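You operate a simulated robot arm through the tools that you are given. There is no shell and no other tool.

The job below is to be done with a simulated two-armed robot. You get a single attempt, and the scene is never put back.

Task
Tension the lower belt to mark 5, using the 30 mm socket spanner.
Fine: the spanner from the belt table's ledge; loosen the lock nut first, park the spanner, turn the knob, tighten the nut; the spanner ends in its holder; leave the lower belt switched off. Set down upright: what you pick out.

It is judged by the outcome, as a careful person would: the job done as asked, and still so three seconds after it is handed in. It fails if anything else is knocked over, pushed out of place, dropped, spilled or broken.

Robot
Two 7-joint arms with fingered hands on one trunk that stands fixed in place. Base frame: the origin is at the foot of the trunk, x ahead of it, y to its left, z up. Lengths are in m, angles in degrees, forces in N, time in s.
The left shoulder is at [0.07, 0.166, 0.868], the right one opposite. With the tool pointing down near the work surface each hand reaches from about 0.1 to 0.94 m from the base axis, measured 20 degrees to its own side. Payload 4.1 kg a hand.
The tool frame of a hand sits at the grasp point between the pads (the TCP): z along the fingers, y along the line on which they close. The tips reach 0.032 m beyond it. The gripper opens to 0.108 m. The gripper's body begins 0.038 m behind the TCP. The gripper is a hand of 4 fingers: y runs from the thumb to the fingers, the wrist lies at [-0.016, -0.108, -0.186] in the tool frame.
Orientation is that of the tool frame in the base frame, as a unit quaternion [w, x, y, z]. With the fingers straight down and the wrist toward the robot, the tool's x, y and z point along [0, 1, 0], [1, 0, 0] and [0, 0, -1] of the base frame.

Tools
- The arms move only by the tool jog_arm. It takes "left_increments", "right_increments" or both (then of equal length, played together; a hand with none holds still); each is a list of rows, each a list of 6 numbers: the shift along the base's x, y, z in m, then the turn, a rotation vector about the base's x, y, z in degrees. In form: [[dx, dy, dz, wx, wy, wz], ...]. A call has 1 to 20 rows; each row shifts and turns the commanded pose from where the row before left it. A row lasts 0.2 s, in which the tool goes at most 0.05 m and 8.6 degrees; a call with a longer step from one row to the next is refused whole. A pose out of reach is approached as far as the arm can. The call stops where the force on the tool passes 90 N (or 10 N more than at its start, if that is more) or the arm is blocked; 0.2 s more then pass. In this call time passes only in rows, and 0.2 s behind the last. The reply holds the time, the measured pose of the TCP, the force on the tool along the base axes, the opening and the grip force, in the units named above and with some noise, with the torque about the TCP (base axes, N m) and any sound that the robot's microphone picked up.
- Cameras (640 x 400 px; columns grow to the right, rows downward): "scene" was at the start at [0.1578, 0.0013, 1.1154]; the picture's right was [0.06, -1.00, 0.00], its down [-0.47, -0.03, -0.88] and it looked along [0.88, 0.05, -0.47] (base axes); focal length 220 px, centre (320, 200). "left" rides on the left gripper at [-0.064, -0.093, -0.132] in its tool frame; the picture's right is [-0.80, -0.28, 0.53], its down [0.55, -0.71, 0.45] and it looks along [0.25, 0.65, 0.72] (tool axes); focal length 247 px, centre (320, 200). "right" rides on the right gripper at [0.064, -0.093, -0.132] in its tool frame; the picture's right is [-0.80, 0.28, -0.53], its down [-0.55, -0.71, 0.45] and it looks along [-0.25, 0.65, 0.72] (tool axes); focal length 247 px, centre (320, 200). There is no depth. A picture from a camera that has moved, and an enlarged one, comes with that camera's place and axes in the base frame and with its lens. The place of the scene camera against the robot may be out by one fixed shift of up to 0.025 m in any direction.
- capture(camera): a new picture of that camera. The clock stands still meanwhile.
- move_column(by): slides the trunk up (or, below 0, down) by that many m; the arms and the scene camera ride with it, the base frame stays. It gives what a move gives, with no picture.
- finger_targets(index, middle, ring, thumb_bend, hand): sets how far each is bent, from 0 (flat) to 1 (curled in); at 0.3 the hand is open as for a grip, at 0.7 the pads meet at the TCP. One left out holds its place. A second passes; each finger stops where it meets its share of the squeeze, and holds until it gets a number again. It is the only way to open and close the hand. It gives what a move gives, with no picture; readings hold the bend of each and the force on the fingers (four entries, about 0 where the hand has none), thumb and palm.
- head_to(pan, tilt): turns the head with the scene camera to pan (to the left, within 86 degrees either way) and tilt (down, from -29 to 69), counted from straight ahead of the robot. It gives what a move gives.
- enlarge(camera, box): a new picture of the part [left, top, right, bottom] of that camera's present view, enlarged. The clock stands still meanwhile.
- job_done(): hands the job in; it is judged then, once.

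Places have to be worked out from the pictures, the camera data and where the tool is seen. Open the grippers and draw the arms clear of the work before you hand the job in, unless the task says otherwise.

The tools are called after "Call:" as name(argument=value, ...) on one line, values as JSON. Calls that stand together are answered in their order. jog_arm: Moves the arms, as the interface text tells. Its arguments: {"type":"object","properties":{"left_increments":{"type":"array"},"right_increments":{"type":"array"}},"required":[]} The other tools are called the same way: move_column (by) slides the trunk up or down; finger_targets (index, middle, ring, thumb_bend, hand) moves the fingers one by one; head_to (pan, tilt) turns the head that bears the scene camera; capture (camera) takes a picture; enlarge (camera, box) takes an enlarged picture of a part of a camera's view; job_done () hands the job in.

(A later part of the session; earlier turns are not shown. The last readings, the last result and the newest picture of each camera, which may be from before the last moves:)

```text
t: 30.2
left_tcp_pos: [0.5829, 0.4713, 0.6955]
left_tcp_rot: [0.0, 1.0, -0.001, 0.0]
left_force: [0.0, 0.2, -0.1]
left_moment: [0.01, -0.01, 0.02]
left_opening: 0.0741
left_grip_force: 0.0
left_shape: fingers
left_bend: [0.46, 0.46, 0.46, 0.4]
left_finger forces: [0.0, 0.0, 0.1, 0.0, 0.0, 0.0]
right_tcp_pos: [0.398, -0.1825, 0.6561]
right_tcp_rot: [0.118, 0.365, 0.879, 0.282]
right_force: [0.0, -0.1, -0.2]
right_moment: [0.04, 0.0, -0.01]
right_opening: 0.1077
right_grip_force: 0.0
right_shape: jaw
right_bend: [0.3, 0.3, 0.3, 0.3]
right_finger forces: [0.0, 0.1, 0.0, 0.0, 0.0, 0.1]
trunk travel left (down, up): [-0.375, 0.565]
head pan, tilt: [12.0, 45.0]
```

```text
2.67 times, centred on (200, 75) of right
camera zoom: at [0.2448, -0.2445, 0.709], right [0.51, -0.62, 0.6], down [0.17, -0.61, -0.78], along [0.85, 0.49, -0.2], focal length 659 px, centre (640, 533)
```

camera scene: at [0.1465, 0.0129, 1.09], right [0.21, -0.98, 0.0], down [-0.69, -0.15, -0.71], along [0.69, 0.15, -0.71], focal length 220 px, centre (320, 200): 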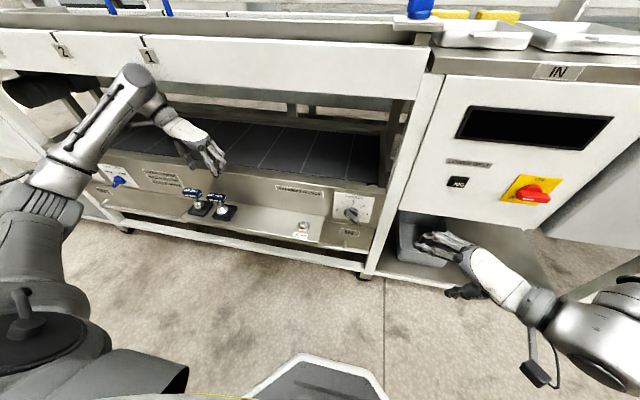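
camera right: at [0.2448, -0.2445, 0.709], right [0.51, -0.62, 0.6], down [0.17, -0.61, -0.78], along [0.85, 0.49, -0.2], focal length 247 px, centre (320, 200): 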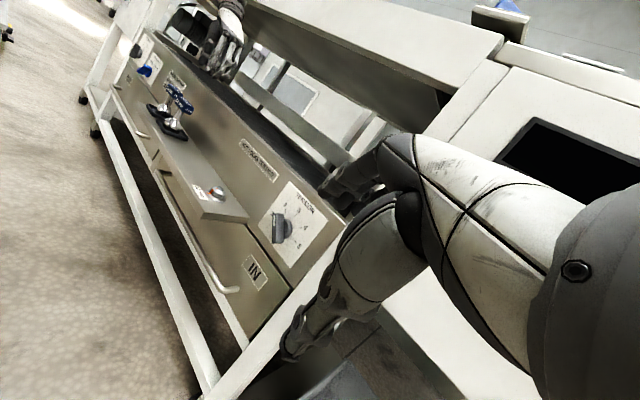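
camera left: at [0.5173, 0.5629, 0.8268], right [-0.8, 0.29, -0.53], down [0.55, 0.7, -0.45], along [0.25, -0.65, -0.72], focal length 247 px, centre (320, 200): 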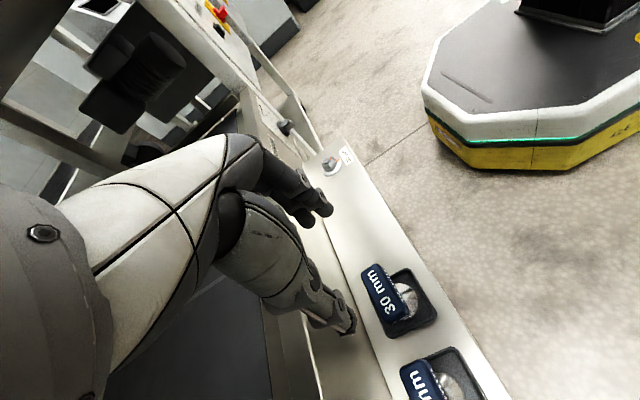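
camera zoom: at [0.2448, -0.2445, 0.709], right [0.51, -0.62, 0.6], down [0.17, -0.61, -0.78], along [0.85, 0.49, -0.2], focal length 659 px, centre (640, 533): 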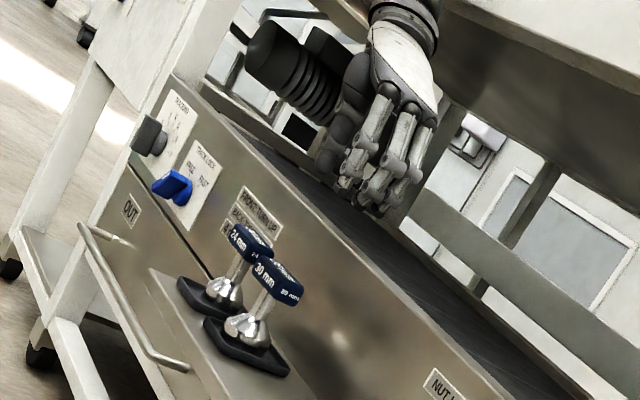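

The handle is centred at about (0.584, 0.481) with ends at y≈0.454 and 0.508; the 24 mm handle starts at y≈0.545, so the thumb fits between. I set the finger opening and come down to just above it for a check.

Call:
finger_targets(hand="left", index=0.42, middle=0.42, ring=0.42, thumb_bend=0.42)

Call:
jog_arm(left_increments=[[0.001, 0.005, -0.02, 0, 0, 0], [0, 0.005, -0.025, 0, 0, 0], [0, 0, -0.025, 0, 0, 0]])

Call:
capture(camera="left")

Call:
enlarge(camera="left", box=[280, 200, 440, 360])

Call:
enlarge(camera="right", box=[140, 40, 240, 150])

```text
t: 31.2
left_tcp_pos: [0.5821, 0.4702, 0.6953]
left_tcp_rot: [0.0, 1.0, -0.001, 0.0]
left_force: [0.4, -0.1, 0.4]
left_moment: [-0.01, 0.0, 0.02]
left_opening: 0.0773
left_grip_force: 0.0
left_shape: fingers
left_bend: [0.42, 0.42, 0.42, 0.42]
left_finger forces: [0.0, 0.0, 0.0, 0.0, 0.1, 0.0]
right_tcp_pos: [0.398, -0.1832, 0.6571]
right_tcp_rot: [0.117, 0.365, 0.879, 0.282]
right_force: [-0.7, -0.3, 0.4]
right_moment: [-0.01, -0.01, 0.02]
right_opening: 0.1079
right_grip_force: 0.0
right_shape: jaw
right_bend: [0.3, 0.3, 0.3, 0.3]
right_finger forces: [0.0, 0.0, 0.1, 0.0, 0.0, 0.1]
trunk travel left (down, up): [-0.375, 0.565]
head pan, tilt: [12.0, 45.0]
```

```text
t: 32.0
left_tcp_pos: [0.5849, 0.4798, 0.6261]
left_tcp_rot: [0.0, 1.0, 0.0, 0.0]
left_force: [-0.4, 0.3, 0.1]
left_moment: [0.0, 0.02, 0.0]
left_opening: 0.0769
left_grip_force: 0.1
left_shape: fingers
left_bend: [0.42, 0.42, 0.42, 0.42]
left_finger forces: [0.0, 0.0, 0.0, 0.0, 0.1, 0.0]
right_tcp_pos: [0.3967, -0.1832, 0.6564]
right_tcp_rot: [0.117, 0.365, 0.879, 0.283]
right_force: [0.6, -0.2, -0.1]
right_moment: [0.05, 0.02, 0.02]
right_opening: 0.1079
right_grip_force: 0.0
right_shape: jaw
right_bend: [0.3, 0.3, 0.3, 0.3]
right_finger forces: [0.0, 0.1, 0.0, 0.0, 0.0, 0.0]
trunk travel left (down, up): [-0.375, 0.565]
head pan, tilt: [12.0, 45.0]
```

```text
taken
camera left: at [0.5182, 0.5728, 0.7566], right [-0.8, 0.28, -0.53], down [0.55, 0.71, -0.45], along [0.25, -0.65, -0.72], focal length 247 px, centre (320, 200)
```

left: 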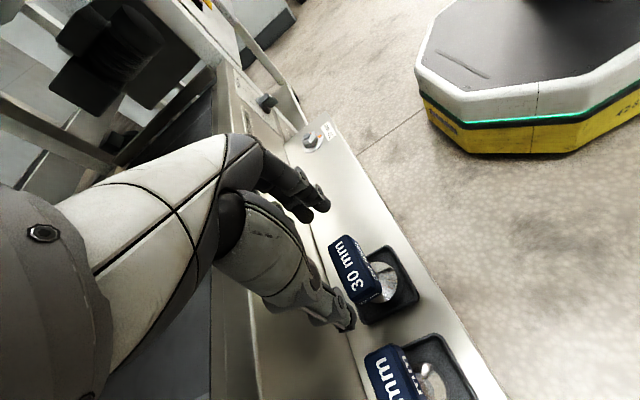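

```text
2.50 times, centred on (360, 280) of left
camera zoom: at [0.5182, 0.5728, 0.7566], right [-0.8, 0.28, -0.53], down [0.55, 0.71, -0.45], along [0.25, -0.65, -0.72], focal length 617 px, centre (220, 0)
```

zoom: 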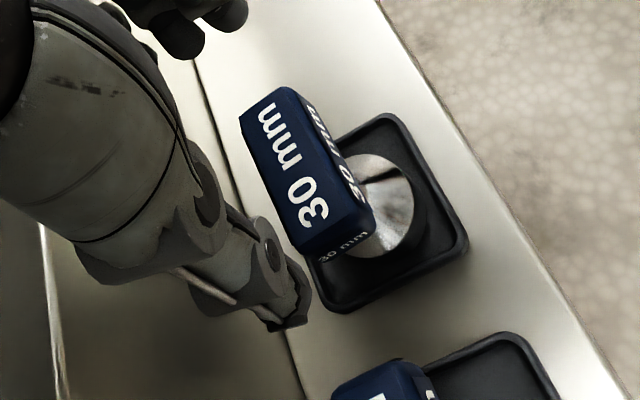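

```text
3.64 times, centred on (190, 95) of right
camera zoom: at [0.2448, -0.2443, 0.7091], right [0.51, -0.62, 0.6], down [0.17, -0.61, -0.78], along [0.85, 0.49, -0.2], focal length 898 px, centre (793, 582)
```

zoom: 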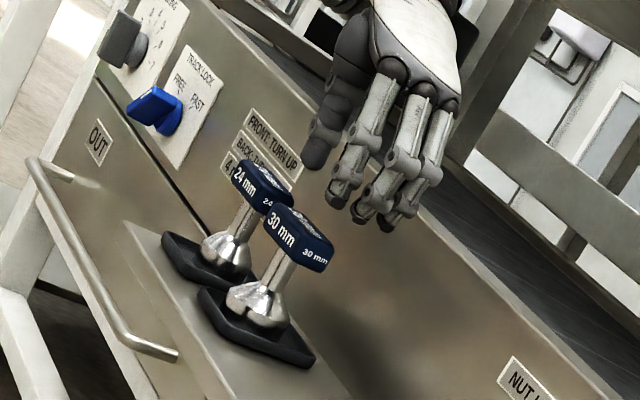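

The handle is centred at about (0.583, 0.479). I lower the hand to straddle its ends, with TCP z≈0.555.

Call:
jog_arm(left_increments=[[-0.001, -0.001, -0.02, 0, 0, 0], [-0.001, 0, -0.02, 0, 0, 0], [0, 0, -0.015, 0, 0, 0], [0, 0, -0.015, 0, 0, 0]])

Call:
capture(camera="left")

Call:
enlarge(camera="left", box=[240, 160, 400, 320])

Call:
enlarge(camera="right", box=[140, 60, 220, 140])

Call:
enlarge(camera="scene", box=[180, 160, 260, 220])

```text
t: 33.0
left_tcp_pos: [0.5812, 0.4794, 0.5561]
left_tcp_rot: [0.0, 1.0, -0.001, -0.001]
left_force: [-0.7, 0.5, 0.2]
left_moment: [-0.04, 0.04, -0.02]
left_opening: 0.0772
left_grip_force: 0.1
left_shape: fingers
left_bend: [0.42, 0.42, 0.42, 0.42]
left_finger forces: [0.0, 0.0, 0.0, 0.0, 0.0, 0.1]
right_tcp_pos: [0.3973, -0.1839, 0.6567]
right_tcp_rot: [0.117, 0.365, 0.879, 0.283]
right_force: [-0.3, -0.4, -0.3]
right_moment: [-0.02, 0.03, -0.04]
right_opening: 0.1077
right_grip_force: 0.1
right_shape: jaw
right_bend: [0.3, 0.3, 0.3, 0.3]
right_finger forces: [0.1, 0.0, 0.1, 0.1, 0.1, 0.0]
trunk travel left (down, up): [-0.375, 0.565]
head pan, tilt: [12.0, 45.0]
```

```text
taken
camera left: at [0.516, 0.5718, 0.6865], right [-0.8, 0.28, -0.53], down [0.55, 0.71, -0.45], along [0.25, -0.65, -0.72], focal length 247 px, centre (320, 200)
```

left: 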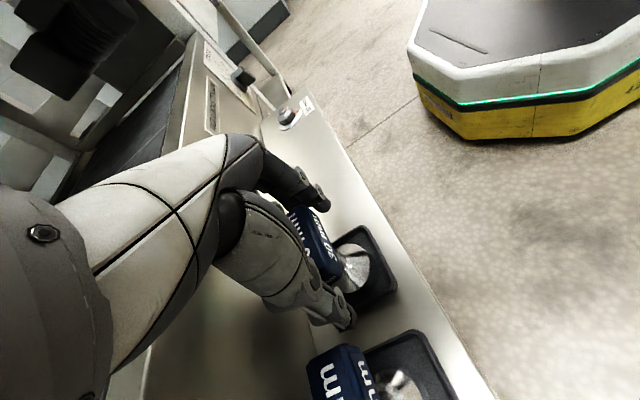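

```text
2.50 times, centred on (320, 240) of left
camera zoom: at [0.516, 0.5718, 0.6865], right [-0.8, 0.28, -0.53], down [0.55, 0.71, -0.45], along [0.25, -0.65, -0.72], focal length 617 px, centre (320, 100)
```

zoom: 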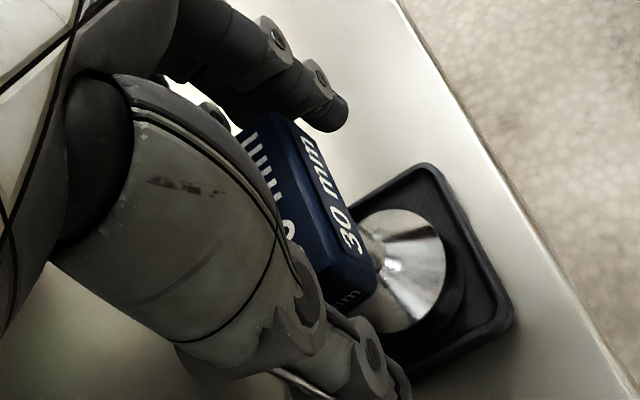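

```text
5.00 times, centred on (180, 100) of right
camera zoom: at [0.2447, -0.2444, 0.7091], right [0.51, -0.62, 0.6], down [0.17, -0.61, -0.78], along [0.85, 0.49, -0.2], focal length 1235 px, centre (1020, 700)
```

zoom: 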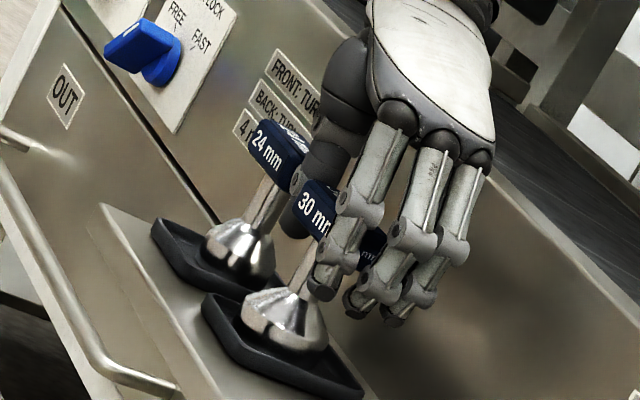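

```text
6.67 times, centred on (220, 190) of scene
camera zoom: at [0.1465, 0.013, 1.09], right [0.21, -0.98, 0.0], down [-0.69, -0.15, -0.71], along [0.69, 0.15, -0.71], focal length 1466 px, centre (987, 267)
```

zoom: 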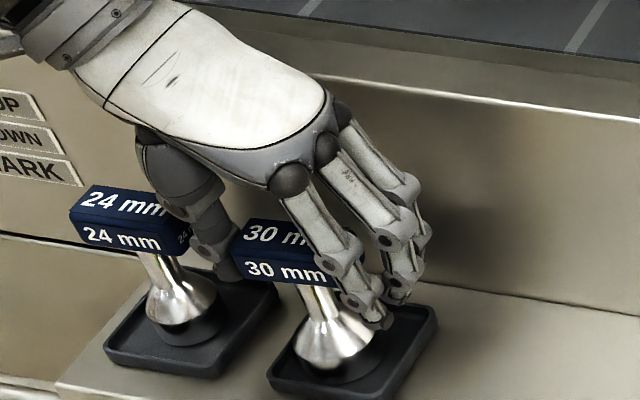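

Fingers straddle the right end and the thumb the left end, with all clear. I bring the middle finger and thumb in gently.

Call:
finger_targets(hand="left", middle=0.48, thumb_bend=0.48)

Call:
finger_targets(hand="left", middle=0.51, thumb_bend=0.51)

Call:
enlarge(camera="left", box=[240, 160, 400, 320])

Call:
enlarge(camera="right", box=[140, 60, 220, 140])

```text
t: 34.0
left_tcp_pos: [0.5814, 0.4794, 0.5554]
left_tcp_rot: [0.0, 1.0, 0.0, -0.001]
left_force: [-0.2, 0.6, -0.5]
left_moment: [0.02, -0.03, 0.02]
left_opening: 0.0697
left_grip_force: 0.1
left_shape: fingers
left_bend: [0.42, 0.48, 0.42, 0.47]
left_finger forces: [0.1, 0.1, 0.0, 0.1, 0.6, 0.1]
right_tcp_pos: [0.3985, -0.1833, 0.6549]
right_tcp_rot: [0.117, 0.364, 0.879, 0.283]
right_force: [-0.2, 0.4, -1.3]
right_moment: [0.0, 0.0, 0.01]
right_opening: 0.1078
right_grip_force: 0.0
right_shape: jaw
right_bend: [0.3, 0.3, 0.3, 0.3]
right_finger forces: [0.0, 0.0, 0.0, 0.0, 0.0, 0.0]
trunk travel left (down, up): [-0.375, 0.565]
head pan, tilt: [12.0, 45.0]
```

```text
t: 35.0
left_tcp_pos: [0.5818, 0.4797, 0.5559]
left_tcp_rot: [0.0, 1.0, 0.0, 0.0]
left_force: [0.1, 1.4, 0.9]
left_moment: [0.03, -0.01, -0.02]
left_opening: 0.0662
left_grip_force: 0.7
left_shape: fingers
left_bend: [0.42, 0.51, 0.42, 0.5]
left_finger forces: [0.0, 0.1, 0.0, 0.0, 1.1, 0.1]
right_tcp_pos: [0.3977, -0.1837, 0.6576]
right_tcp_rot: [0.118, 0.365, 0.879, 0.284]
right_force: [-0.1, -0.6, -0.4]
right_moment: [-0.02, 0.0, 0.01]
right_opening: 0.1081
right_grip_force: 0.0
right_shape: jaw
right_bend: [0.3, 0.3, 0.3, 0.3]
right_finger forces: [0.1, 0.0, 0.0, 0.0, 0.0, 0.0]
trunk travel left (down, up): [-0.375, 0.565]
head pan, tilt: [12.0, 45.0]
```

```text
2.50 times, centred on (320, 240) of left
camera zoom: at [0.5161, 0.5718, 0.687], right [-0.8, 0.28, -0.53], down [0.55, 0.71, -0.45], along [0.25, -0.65, -0.72], focal length 617 px, centre (320, 100)
```

zoom: 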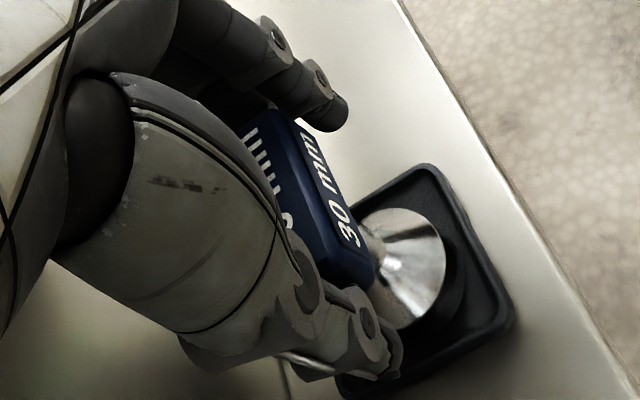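

```text
5.00 times, centred on (180, 100) of right
camera zoom: at [0.2446, -0.2444, 0.7091], right [0.51, -0.62, 0.6], down [0.17, -0.61, -0.78], along [0.85, 0.49, -0.2], focal length 1235 px, centre (1020, 700)
```

zoom: 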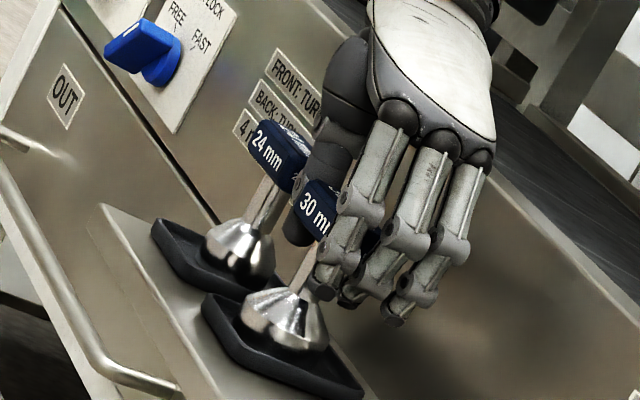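

The thumb has just touched and the middle finger is about to. I close a little more and watch the forces.

Call:
finger_targets(hand="left", middle=0.56, thumb_bend=0.53)

Call:
enlarge(camera="left", box=[240, 160, 400, 320])

Call:
enlarge(camera="right", box=[140, 60, 220, 140])

Call:
enlarge(camera="scene", box=[180, 160, 260, 220])

```text
t: 36.0
left_tcp_pos: [0.5803, 0.4792, 0.5552]
left_tcp_rot: [0.0, 1.0, -0.002, 0.0]
left_force: [0.1, 0.7, 0.1]
left_moment: [-0.04, -0.03, -0.03]
left_opening: 0.0658
left_grip_force: 2.9
left_shape: fingers
left_bend: [0.42, 0.53, 0.42, 0.51]
left_finger forces: [0.0, 2.3, 0.0, 0.0, 3.5, 0.0]
right_tcp_pos: [0.3987, -0.1817, 0.6563]
right_tcp_rot: [0.117, 0.364, 0.88, 0.283]
right_force: [-0.8, 0.4, 0.4]
right_moment: [0.01, 0.01, 0.01]
right_opening: 0.1083
right_grip_force: 0.1
right_shape: jaw
right_bend: [0.3, 0.3, 0.3, 0.3]
right_finger forces: [0.0, 0.0, 0.0, 0.1, 0.0, 0.0]
trunk travel left (down, up): [-0.375, 0.565]
head pan, tilt: [12.0, 45.0]
```

```text
2.50 times, centred on (320, 240) of left
camera zoom: at [0.5161, 0.5717, 0.6869], right [-0.8, 0.28, -0.53], down [0.55, 0.71, -0.45], along [0.25, -0.65, -0.72], focal length 617 px, centre (320, 100)
```

zoom: 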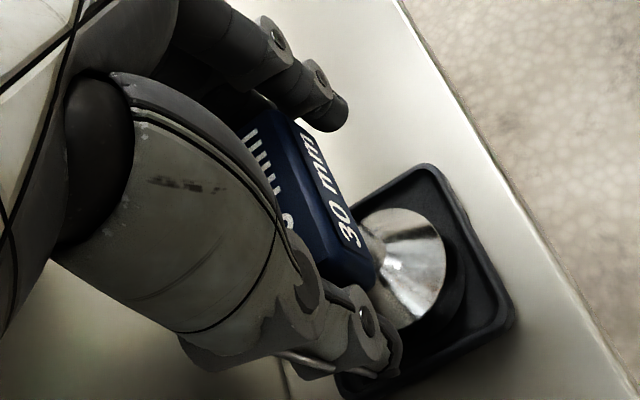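

```text
5.00 times, centred on (180, 100) of right
camera zoom: at [0.2446, -0.2445, 0.7091], right [0.51, -0.62, 0.6], down [0.17, -0.61, -0.78], along [0.85, 0.49, -0.2], focal length 1235 px, centre (1020, 700)
```

zoom: 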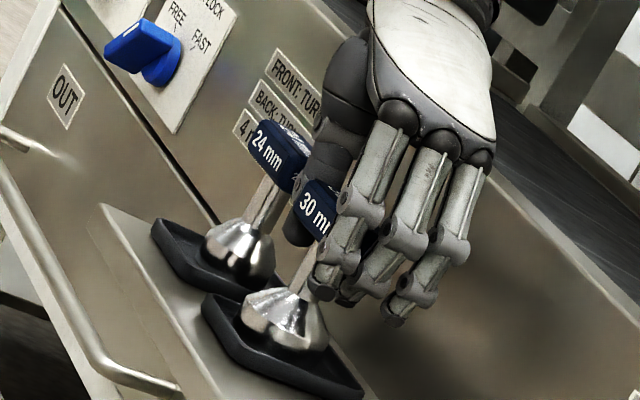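

```text
6.67 times, centred on (220, 190) of scene
camera zoom: at [0.1463, 0.0129, 1.09], right [0.21, -0.98, 0.0], down [-0.69, -0.15, -0.71], along [0.69, 0.15, -0.71], focal length 1466 px, centre (987, 267)
```

zoom: 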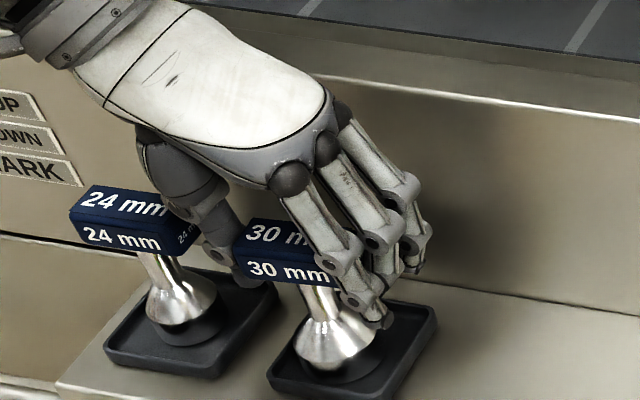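

Contact on both sides (2.3 N and 3.5 N) and the spanner is still upright. I squeeze harder with the middle finger and thumb.

Call:
finger_targets(hand="left", middle=0.66, thumb_bend=0.6)

Call:
finger_targets(hand="left", index=0.5, ring=0.5)

Call:
enlarge(camera="left", box=[240, 160, 400, 320])

Call:
enlarge(camera="scene", box=[180, 160, 260, 220])

```text
t: 37.0
left_tcp_pos: [0.5818, 0.4797, 0.5551]
left_tcp_rot: [0.0, 1.0, -0.001, 0.001]
left_force: [-0.1, -1.3, -0.3]
left_moment: [-0.14, 0.02, 0.0]
left_opening: 0.0646
left_grip_force: 9.2
left_shape: fingers
left_bend: [0.42, 0.56, 0.42, 0.53]
left_finger forces: [0.0, 8.4, 0.0, 0.0, 10.1, 0.1]
right_tcp_pos: [0.3988, -0.184, 0.6575]
right_tcp_rot: [0.118, 0.365, 0.879, 0.283]
right_force: [-0.5, 0.2, 1.0]
right_moment: [0.03, 0.01, 0.0]
right_opening: 0.1079
right_grip_force: 0.0
right_shape: jaw
right_bend: [0.3, 0.3, 0.3, 0.3]
right_finger forces: [0.0, 0.0, 0.0, 0.0, 0.1, 0.0]
trunk travel left (down, up): [-0.375, 0.565]
head pan, tilt: [12.0, 45.0]
```

```text
t: 38.0
left_tcp_pos: [0.5818, 0.4808, 0.5554]
left_tcp_rot: [0.0, 1.0, -0.001, 0.0]
left_force: [0.0, -0.8, -0.3]
left_moment: [-0.1, -0.01, -0.03]
left_opening: 0.0576
left_grip_force: 10.5
left_shape: fingers
left_bend: [0.49, 0.57, 0.5, 0.53]
left_finger forces: [1.9, 7.9, 0.1, 0.0, 11.6, 0.1]
right_tcp_pos: [0.3988, -0.1837, 0.6559]
right_tcp_rot: [0.118, 0.364, 0.88, 0.283]
right_force: [-0.1, 0.1, -0.5]
right_moment: [0.01, -0.02, -0.01]
right_opening: 0.1079
right_grip_force: 0.2
right_shape: jaw
right_bend: [0.3, 0.3, 0.3, 0.3]
right_finger forces: [0.0, 0.1, 0.1, 0.0, 0.0, 0.0]
trunk travel left (down, up): [-0.375, 0.565]
head pan, tilt: [12.0, 45.0]
```

```text
2.50 times, centred on (320, 240) of left
camera zoom: at [0.5162, 0.5718, 0.6868], right [-0.8, 0.28, -0.53], down [0.55, 0.71, -0.45], along [0.25, -0.65, -0.72], focal length 617 px, centre (320, 100)
```

zoom: 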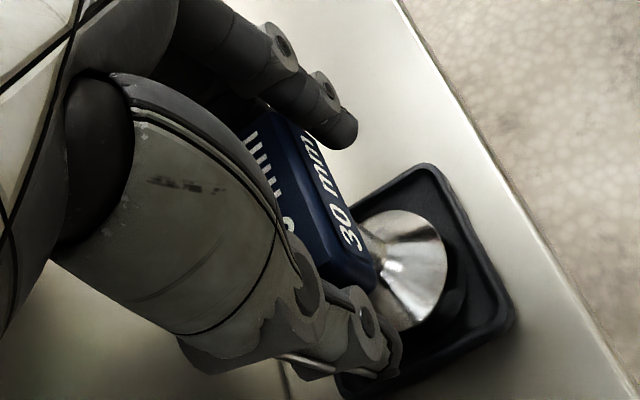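

```text
6.67 times, centred on (220, 190) of scene
camera zoom: at [0.1465, 0.013, 1.09], right [0.21, -0.98, 0.0], down [-0.69, -0.15, -0.71], along [0.69, 0.15, -0.71], focal length 1466 px, centre (987, 267)
```

zoom: 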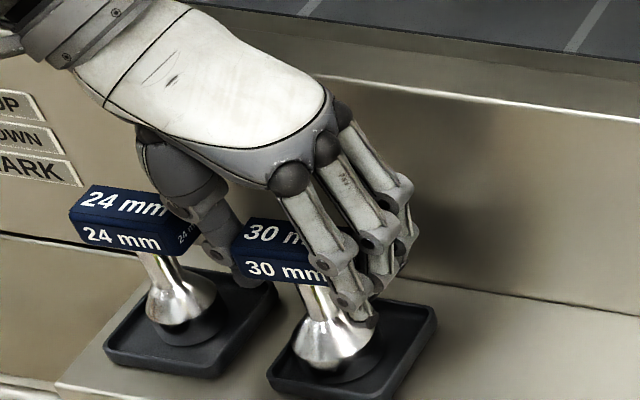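

The index also touches the end face, so the hand sits 2–3 mm too far forward. I back the index off, firm up middle and thumb, and lift a little to test.

Call:
finger_targets(hand="left", index=0.45, ring=0.45, middle=0.78, thumb_bend=0.68)

Call:
enlarge(camera="left", box=[240, 160, 400, 320])

Call:
enlarge(camera="scene", box=[180, 160, 260, 220])

Call:
enlarge(camera="right", box=[140, 60, 220, 140])

```text
t: 39.0
left_tcp_pos: [0.5807, 0.4786, 0.5553]
left_tcp_rot: [0.0, 1.0, -0.001, 0.0]
left_force: [0.8, 0.9, 0.5]
left_moment: [0.05, -0.02, -0.02]
left_opening: 0.0601
left_grip_force: 13.5
left_shape: fingers
left_bend: [0.45, 0.57, 0.45, 0.57]
left_finger forces: [1.1, 11.2, 0.1, 0.0, 15.0, 0.0]
right_tcp_pos: [0.3983, -0.1825, 0.658]
right_tcp_rot: [0.118, 0.364, 0.879, 0.283]
right_force: [-0.1, -0.3, -0.7]
right_moment: [0.0, 0.02, -0.03]
right_opening: 0.1082
right_grip_force: 0.0
right_shape: jaw
right_bend: [0.3, 0.3, 0.3, 0.3]
right_finger forces: [0.1, 0.0, 0.0, 0.1, 0.0, 0.1]
trunk travel left (down, up): [-0.375, 0.565]
head pan, tilt: [12.0, 45.0]
```

```text
2.50 times, centred on (320, 240) of left
camera zoom: at [0.5161, 0.5719, 0.6868], right [-0.8, 0.28, -0.53], down [0.55, 0.71, -0.45], along [0.25, -0.65, -0.72], focal length 617 px, centre (320, 100)
```

zoom: 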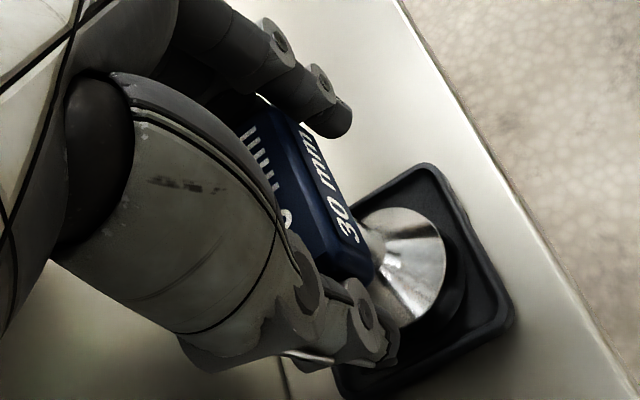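

```text
6.67 times, centred on (220, 190) of scene
camera zoom: at [0.1464, 0.0131, 1.09], right [0.21, -0.98, 0.0], down [-0.69, -0.15, -0.71], along [0.69, 0.15, -0.71], focal length 1466 px, centre (987, 267)
```

zoom: 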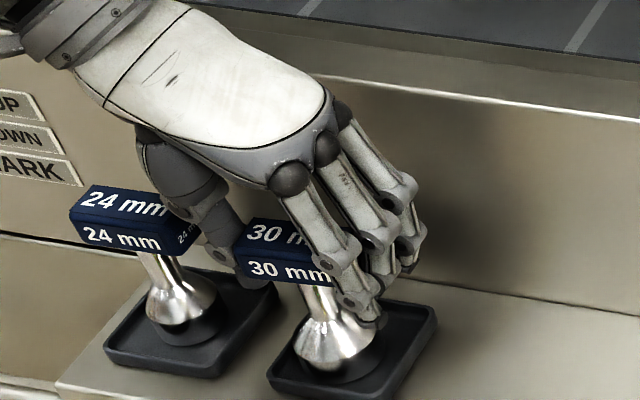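

```text
5.00 times, centred on (180, 100) of right
camera zoom: at [0.2447, -0.2444, 0.7091], right [0.51, -0.62, 0.6], down [0.17, -0.61, -0.78], along [0.85, 0.49, -0.2], focal length 1235 px, centre (1020, 700)
```

zoom: 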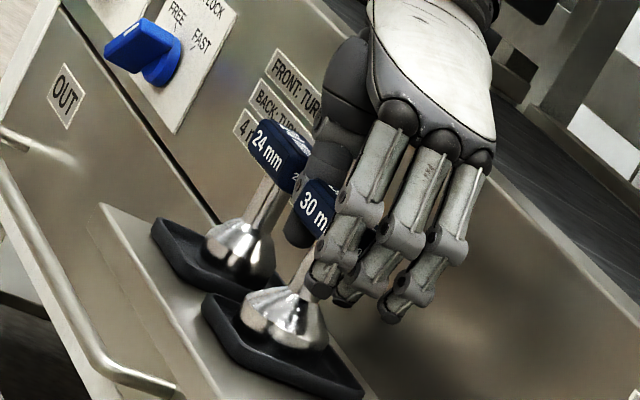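

Upright with a 13 N grip. I lift slowly and check for tilt.

Call:
jog_arm(left_increments=[[0, 0, 0.008, 0, 0, 0], [0, 0, 0.012, 0, 0, 0], [0, 0, 0.02, 0, 0, 0], [0, 0, 0.02, 0, 0, 0], [0, 0, 0.02, 0, 0, 0]])

Call:
enlarge(camera="right", box=[160, 30, 240, 130])

Call:
enlarge(camera="scene", box=[180, 150, 260, 210])

Call:
enlarge(camera="left", box=[240, 160, 400, 320])

```text
t: 40.2
left_tcp_pos: [0.5816, 0.4786, 0.636]
left_tcp_rot: [-0.001, 1.0, 0.001, 0.0]
left_force: [1.2, -0.3, -2.0]
left_moment: [0.02, 0.03, 0.0]
left_opening: 0.0599
left_grip_force: 13.3
left_shape: fingers
left_bend: [0.45, 0.57, 0.45, 0.57]
left_finger forces: [1.2, 11.5, 0.0, 0.0, 14.5, 0.0]
right_tcp_pos: [0.3982, -0.1834, 0.6577]
right_tcp_rot: [0.117, 0.364, 0.88, 0.283]
right_force: [0.1, -0.4, 1.2]
right_moment: [0.0, -0.01, -0.01]
right_opening: 0.108
right_grip_force: 0.0
right_shape: jaw
right_bend: [0.3, 0.3, 0.3, 0.3]
right_finger forces: [0.0, 0.1, 0.1, 0.1, 0.0, 0.0]
trunk travel left (down, up): [-0.375, 0.565]
head pan, tilt: [12.0, 45.0]
```

```text
4.00 times, centred on (200, 80) of right
camera zoom: at [0.2447, -0.2445, 0.709], right [0.51, -0.62, 0.6], down [0.17, -0.61, -0.78], along [0.85, 0.49, -0.2], focal length 988 px, centre (800, 680)
```

zoom: 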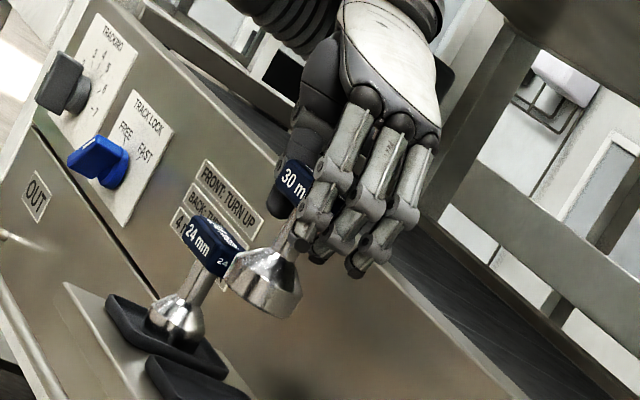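

```text
6.67 times, centred on (220, 180) of scene
camera zoom: at [0.1464, 0.013, 1.09], right [0.21, -0.98, 0.0], down [-0.69, -0.15, -0.71], along [0.69, 0.15, -0.71], focal length 1466 px, centre (987, 333)
```

zoom: 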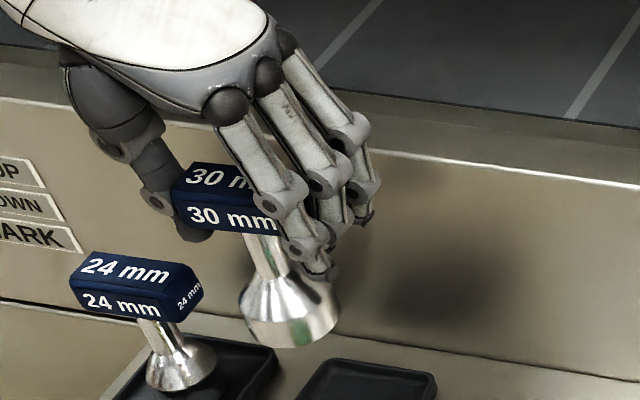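

```text
2.50 times, centred on (320, 240) of left
camera zoom: at [0.5157, 0.5718, 0.7675], right [-0.8, 0.28, -0.53], down [0.55, 0.71, -0.45], along [0.25, -0.65, -0.72], focal length 617 px, centre (320, 100)
```

zoom: 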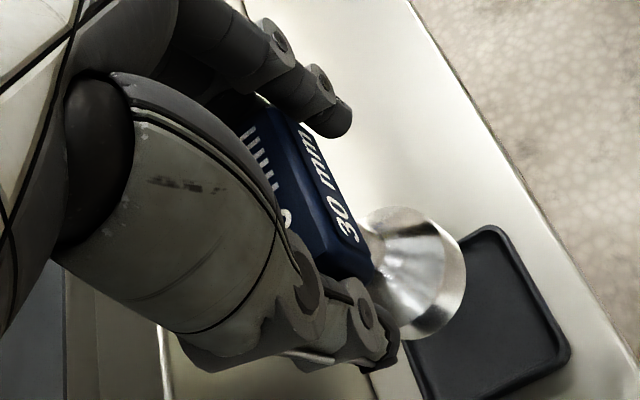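

The spanner hangs straight in this grip. I carry it toward the robot and tip it so that the right camera can look into the socket.

Call:
jog_arm(left_increments=[[-0.008, -0.015, 0.006, -6, 0, 0], [-0.008, -0.015, 0.006, -6, 0, 0], [-0.008, -0.015, 0.006, -6, 0, 0], [-0.008, -0.015, 0.006, -6, 0, 0], [-0.008, -0.015, 0.006, -6, 0, 0], [-0.008, -0.015, 0.006, -6, 0, 0], [-0.008, -0.015, 0.006, -6, 0, 0], [-0.008, -0.015, 0.006, -6, 0, 0]])

Call:
capture(camera="right")

Call:
capture(camera="scene")

```text
t: 42.0
left_tcp_pos: [0.5178, 0.3595, 0.6838]
left_tcp_rot: [0.407, 0.913, -0.001, 0.0]
left_force: [-0.5, -0.1, -2.3]
left_moment: [0.07, -0.01, -0.03]
left_opening: 0.0599
left_grip_force: 13.7
left_shape: fingers
left_bend: [0.45, 0.57, 0.45, 0.57]
left_finger forces: [1.0, 11.2, 0.0, 0.0, 15.0, 0.1]
right_tcp_pos: [0.3984, -0.1833, 0.6567]
right_tcp_rot: [0.118, 0.364, 0.88, 0.283]
right_force: [-0.6, -0.2, -0.3]
right_moment: [0.0, -0.02, 0.01]
right_opening: 0.1082
right_grip_force: 0.0
right_shape: jaw
right_bend: [0.3, 0.3, 0.3, 0.3]
right_finger forces: [0.0, 0.1, 0.0, 0.0, 0.0, 0.0]
trunk travel left (down, up): [-0.375, 0.565]
head pan, tilt: [12.0, 45.0]
```

```text
taken
camera right: at [0.2448, -0.2444, 0.7091], right [0.51, -0.62, 0.6], down [0.17, -0.61, -0.78], along [0.85, 0.49, -0.2], focal length 247 px, centre (320, 200)
```

right: 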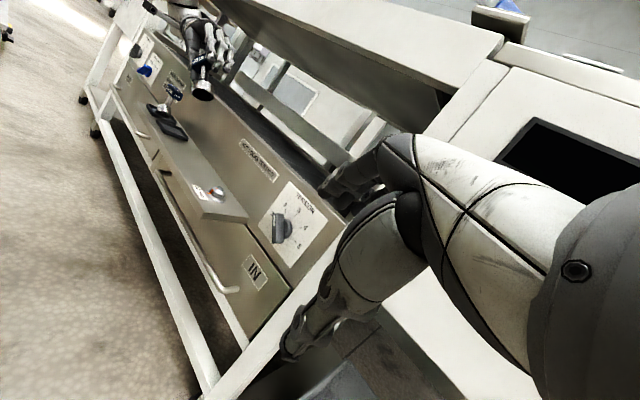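

```text
taken
camera scene: at [0.1466, 0.0131, 1.09], right [0.21, -0.98, 0.0], down [-0.69, -0.15, -0.71], along [0.69, 0.15, -0.71], focal length 220 px, centre (320, 200)
```

scene: 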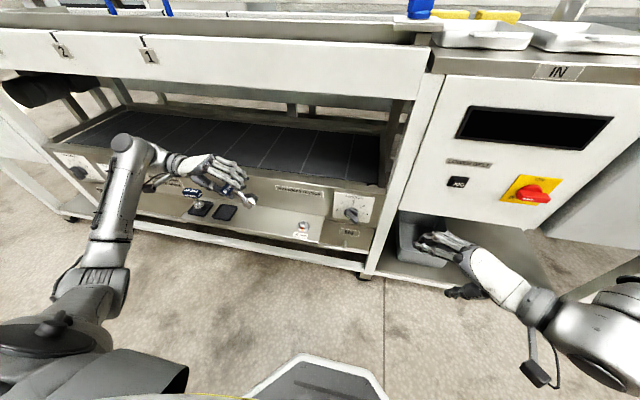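

The socket opening now faces the right camera, so I enlarge it.

Call:
enlarge(camera="right", box=[180, 60, 230, 110])

Call:
enlarge(camera="scene", box=[180, 145, 280, 215])

```text
8.00 times, centred on (205, 85) of right
camera zoom: at [0.2448, -0.2444, 0.7091], right [0.51, -0.62, 0.6], down [0.17, -0.61, -0.78], along [0.85, 0.49, -0.2], focal length 1976 px, centre (1240, 1120)
```

zoom: 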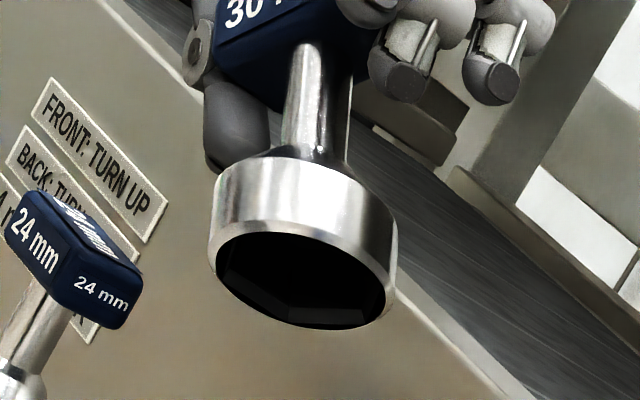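

```text
5.71 times, centred on (230, 180) of scene
camera zoom: at [0.1466, 0.0131, 1.09], right [0.21, -0.98, 0.0], down [-0.69, -0.15, -0.71], along [0.69, 0.15, -0.71], focal length 1256 px, centre (834, 314)
```

zoom: 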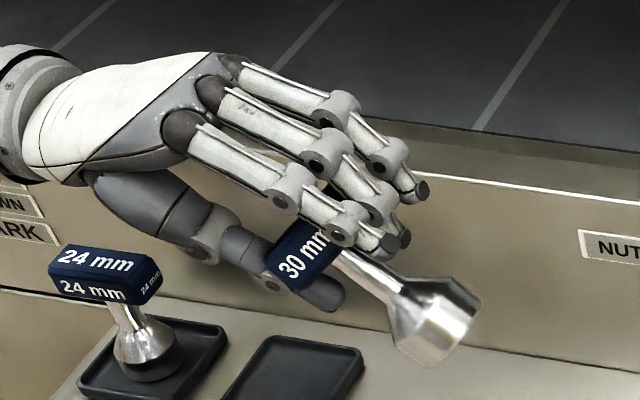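

I zoom in on the socket mouth to find the hex vertices.

Call:
enlarge(camera="right", box=[204, 82, 232, 104])

```text
16.00 times, centred on (218, 93) of right
camera zoom: at [0.2448, -0.2444, 0.7091], right [0.51, -0.62, 0.6], down [0.17, -0.61, -0.78], along [0.85, 0.49, -0.2], focal length 3952 px, centre (1952, 1912)
```

zoom: 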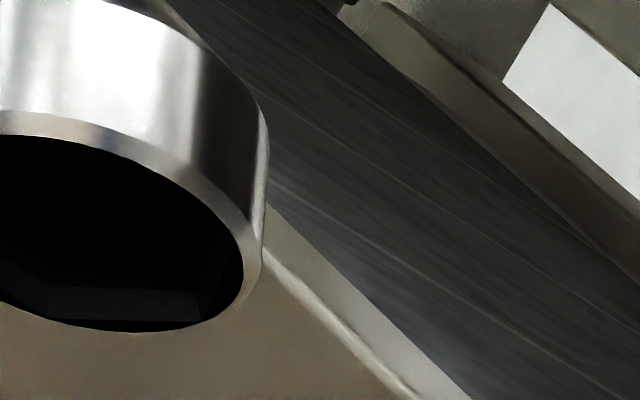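

Call:
enlarge(camera="right", box=[188, 84, 218, 106])

```text
16.00 times, centred on (203, 95) of right
camera zoom: at [0.2448, -0.2444, 0.7091], right [0.51, -0.62, 0.6], down [0.17, -0.61, -0.78], along [0.85, 0.49, -0.2], focal length 3952 px, centre (2192, 1880)
```

zoom: 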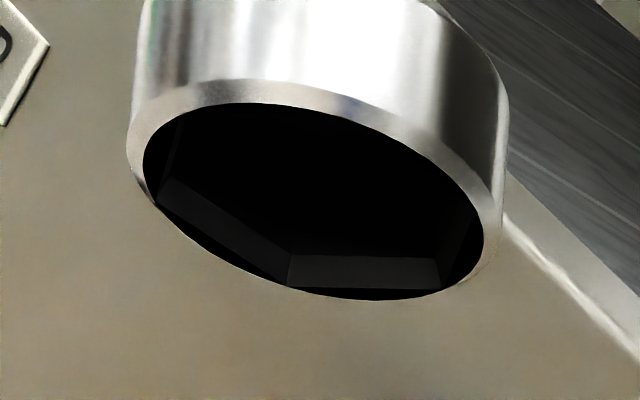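

The hex is visible: two of the socket's vertices lie square to the handle (offset about +5° with the slight handle yaw in the grip), and the spanner axis is aligned with the hand. Now I measure the nut's hex orientation.

Call:
enlarge(camera="right", box=[200, 180, 232, 204])

Call:
enlarge(camera="scene", box=[285, 215, 320, 240])

```text
16.00 times, centred on (216, 192) of right
camera zoom: at [0.2448, -0.2444, 0.7091], right [0.51, -0.62, 0.6], down [0.17, -0.61, -0.78], along [0.85, 0.49, -0.2], focal length 3952 px, centre (1984, 328)
```

zoom: 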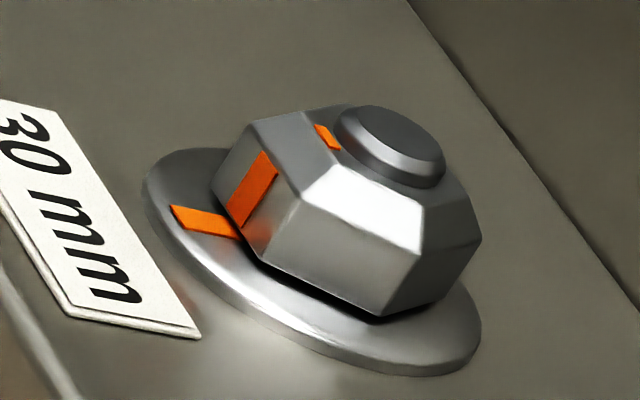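

```text
16.00 times, centred on (302, 228) of scene
camera zoom: at [0.1466, 0.0131, 1.09], right [0.21, -0.98, 0.0], down [-0.69, -0.15, -0.71], along [0.69, 0.15, -0.71], focal length 3518 px, centre (600, -240)
```

zoom: 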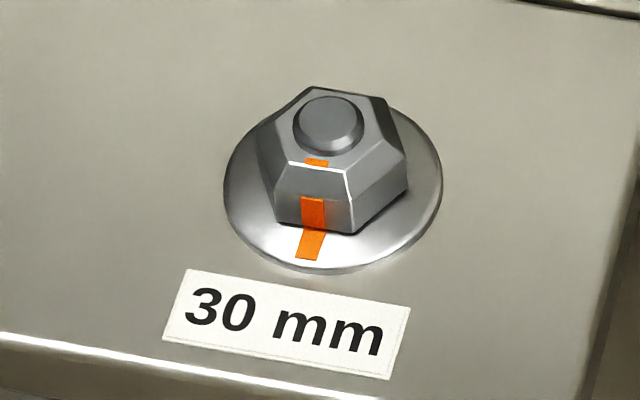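

The nut's vertices sit near ±y (30° mod 60) while the socket's are square to the handle, so the handle must go on at 30° or 90° to its present heading. With the plate only 50 mm behind the nut, gripping the handle's long sides with the hand yawed −90° at the nut fits best. I take the spanner back to its tray (handle straightened by −5°) to re-grip it that way.

Call:
jog_arm(left_increments=[[0.008, 0.015, -0.006, 6, 0, 0], [0.008, 0.015, -0.006, 6, 0, 0], [0.008, 0.015, -0.006, 6, 0, 0], [0.008, 0.015, -0.006, 6, 0, 0], [0.008, 0.015, -0.006, 6, 0, 0], [0.008, 0.015, -0.006, 6, 0, 0], [0.008, 0.015, -0.006, 6, 0, 0], [0.008, 0.015, -0.006, 6, 0, 0], [-0.004, 0.0, -0.01, 0, 0, -5], [0, 0, -0.02, 0, 0, 0], [0, 0, -0.02, 0, 0, 0], [0, 0, -0.015, 0, 0, 0]])

Call:
enlarge(camera="right", box=[140, 60, 220, 140])

Call:
enlarge(camera="scene", box=[180, 160, 260, 220])

```text
t: 44.6
left_tcp_pos: [0.5773, 0.479, 0.5692]
left_tcp_rot: [0.0, 0.999, -0.043, 0.0]
left_force: [0.2, 0.6, -3.2]
left_moment: [0.01, 0.03, 0.01]
left_opening: 0.0595
left_grip_force: 13.0
left_shape: fingers
left_bend: [0.45, 0.57, 0.45, 0.57]
left_finger forces: [1.1, 11.7, 0.1, 0.1, 14.3, 0.0]
right_tcp_pos: [0.398, -0.183, 0.6575]
right_tcp_rot: [0.117, 0.364, 0.879, 0.284]
right_force: [0.4, 0.5, 0.5]
right_moment: [0.03, -0.01, 0.02]
right_opening: 0.1077
right_grip_force: 0.1
right_shape: jaw
right_bend: [0.3, 0.3, 0.3, 0.3]
right_finger forces: [0.0, 0.1, 0.0, 0.0, 0.1, 0.1]
trunk travel left (down, up): [-0.375, 0.565]
head pan, tilt: [12.0, 45.0]
```

```text
5.00 times, centred on (180, 100) of right
camera zoom: at [0.2448, -0.2443, 0.7091], right [0.51, -0.62, 0.6], down [0.17, -0.61, -0.78], along [0.85, 0.49, -0.2], focal length 1235 px, centre (1020, 700)
```

zoom: 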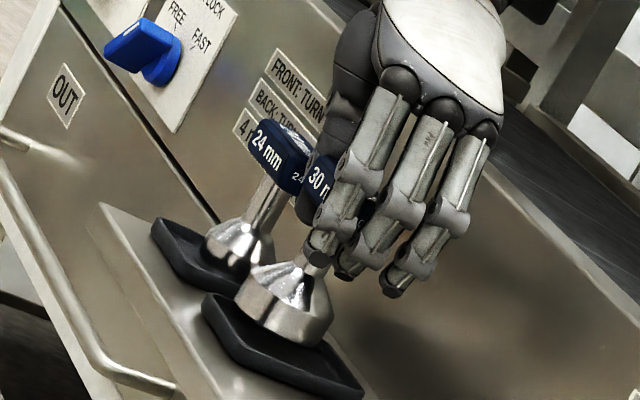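

```text
6.67 times, centred on (220, 190) of scene
camera zoom: at [0.1467, 0.0132, 1.09], right [0.21, -0.98, 0.0], down [-0.69, -0.15, -0.71], along [0.69, 0.15, -0.71], focal length 1466 px, centre (987, 267)
```

zoom: 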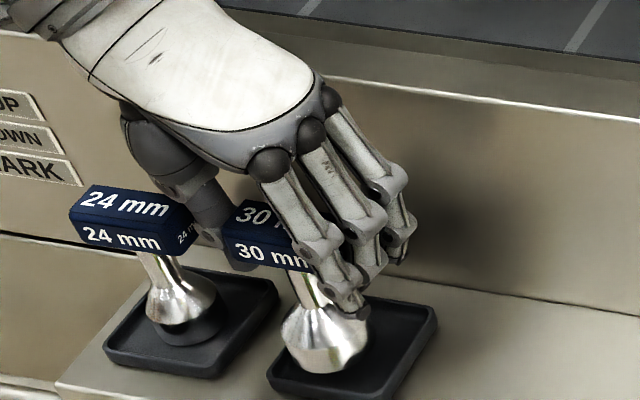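

I nudge it to stay well inside the tray's rim and lower in small steps until it touches.

Call:
jog_arm(left_increments=[[0.004, -0.003, -0.004, 0, 0, 0], [0, 0, -0.004, 0, 0, 0], [0, 0, -0.003, 0, 0, 0], [0, 0, -0.0015, 0, 0, 0]])

Call:
enlarge(camera="right", box=[140, 60, 220, 140])

```text
t: 45.6
left_tcp_pos: [0.5802, 0.4771, 0.5571]
left_tcp_rot: [0.0, 0.999, -0.043, 0.0]
left_force: [-0.3, -0.5, -1.5]
left_moment: [0.02, 0.03, 0.01]
left_opening: 0.0595
left_grip_force: 13.4
left_shape: fingers
left_bend: [0.45, 0.57, 0.45, 0.57]
left_finger forces: [1.1, 11.7, 0.0, 0.0, 14.2, 0.0]
right_tcp_pos: [0.3982, -0.1818, 0.6555]
right_tcp_rot: [0.118, 0.364, 0.88, 0.283]
right_force: [0.4, -0.2, 0.4]
right_moment: [0.03, 0.03, 0.0]
right_opening: 0.1081
right_grip_force: 0.1
right_shape: jaw
right_bend: [0.3, 0.3, 0.3, 0.3]
right_finger forces: [0.0, 0.0, 0.1, 0.1, 0.0, 0.1]
trunk travel left (down, up): [-0.375, 0.565]
head pan, tilt: [12.0, 45.0]
```

```text
5.00 times, centred on (180, 100) of right
camera zoom: at [0.2448, -0.2444, 0.709], right [0.51, -0.62, 0.6], down [0.17, -0.61, -0.78], along [0.85, 0.49, -0.2], focal length 1235 px, centre (1020, 700)
```

zoom: 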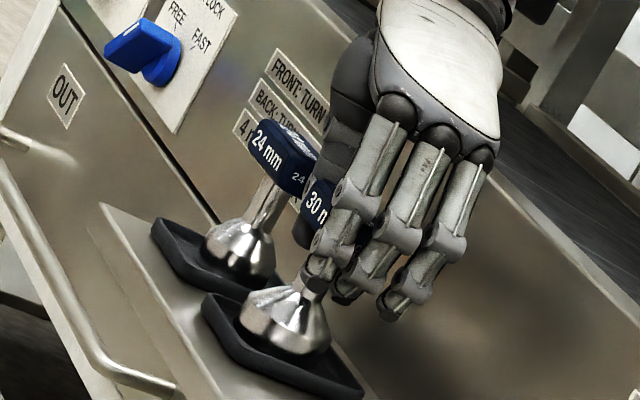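

It is nearly seated. A couple more millimetres, then I release gently and rise.

Call:
jog_arm(left_increments=[[0, 0, -0.001, 0, 0, 0], [0, 0, -0.001, 0, 0, 0]])

Call:
finger_targets(hand="left", index=0.42, middle=0.56, ring=0.42, thumb_bend=0.55)

Call:
finger_targets(hand="left", index=0.42, middle=0.43, ring=0.42, thumb_bend=0.43)

Call:
enlarge(camera="right", box=[140, 60, 220, 140])

Call:
enlarge(camera="scene", box=[180, 160, 260, 220])

```text
t: 46.2
left_tcp_pos: [0.5812, 0.4764, 0.5566]
left_tcp_rot: [-0.001, 0.999, -0.044, 0.001]
left_force: [0.1, 0.3, -2.1]
left_moment: [0.02, 0.01, -0.03]
left_opening: 0.0597
left_grip_force: 13.3
left_shape: fingers
left_bend: [0.45, 0.57, 0.45, 0.57]
left_finger forces: [1.1, 11.7, 0.0, 0.0, 14.2, 0.0]
right_tcp_pos: [0.3973, -0.1827, 0.6564]
right_tcp_rot: [0.117, 0.364, 0.88, 0.283]
right_force: [0.6, -0.5, -0.1]
right_moment: [0.02, 0.0, -0.02]
right_opening: 0.1079
right_grip_force: 0.1
right_shape: jaw
right_bend: [0.3, 0.3, 0.3, 0.3]
right_finger forces: [0.1, 0.0, 0.0, 0.0, 0.0, 0.0]
trunk travel left (down, up): [-0.375, 0.565]
head pan, tilt: [12.0, 45.0]
```

```text
t: 47.2
left_tcp_pos: [0.5809, 0.4766, 0.5565]
left_tcp_rot: [0.001, 0.999, -0.044, -0.001]
left_force: [-0.2, 0.0, -3.1]
left_moment: [-0.01, 0.01, -0.01]
left_opening: 0.0638
left_grip_force: 3.5
left_shape: fingers
left_bend: [0.42, 0.54, 0.42, 0.53]
left_finger forces: [0.0, 3.6, 0.0, 0.0, 3.3, 0.1]
right_tcp_pos: [0.3984, -0.1839, 0.6559]
right_tcp_rot: [0.117, 0.364, 0.879, 0.283]
right_force: [0.1, 0.6, 0.0]
right_moment: [0.01, 0.0, -0.01]
right_opening: 0.1081
right_grip_force: 0.0
right_shape: jaw
right_bend: [0.3, 0.3, 0.3, 0.3]
right_finger forces: [0.0, 0.1, 0.0, 0.0, 0.0, 0.0]
trunk travel left (down, up): [-0.375, 0.565]
head pan, tilt: [12.0, 45.0]
```

```text
t: 48.2
left_tcp_pos: [0.5812, 0.4769, 0.5559]
left_tcp_rot: [0.0, 0.999, -0.043, 0.0]
left_force: [-0.3, 0.1, 0.6]
left_moment: [0.01, -0.02, -0.02]
left_opening: 0.0755
left_grip_force: 0.3
left_shape: fingers
left_bend: [0.42, 0.43, 0.42, 0.43]
left_finger forces: [0.3, 0.1, 0.0, 0.1, 0.0, 0.0]
right_tcp_pos: [0.3985, -0.1843, 0.6571]
right_tcp_rot: [0.117, 0.364, 0.88, 0.283]
right_force: [-0.3, 0.5, 0.8]
right_moment: [-0.01, -0.03, -0.03]
right_opening: 0.108
right_grip_force: 0.2
right_shape: jaw
right_bend: [0.3, 0.3, 0.3, 0.3]
right_finger forces: [0.0, 0.0, 0.1, 0.0, 0.1, 0.1]
trunk travel left (down, up): [-0.375, 0.565]
head pan, tilt: [12.0, 45.0]
```

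```text
5.00 times, centred on (180, 100) of right
camera zoom: at [0.2446, -0.2445, 0.7091], right [0.51, -0.62, 0.6], down [0.17, -0.61, -0.78], along [0.85, 0.49, -0.2], focal length 1235 px, centre (1020, 700)
```

zoom: 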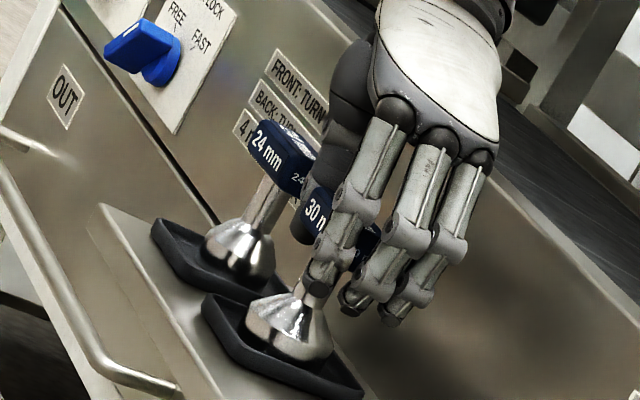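

```text
6.67 times, centred on (220, 190) of scene
camera zoom: at [0.1463, 0.0129, 1.09], right [0.21, -0.98, 0.0], down [-0.69, -0.15, -0.71], along [0.69, 0.15, -0.71], focal length 1466 px, centre (987, 267)
```

zoom: 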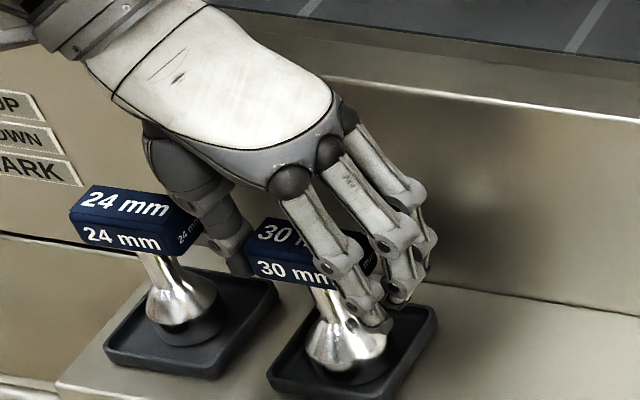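

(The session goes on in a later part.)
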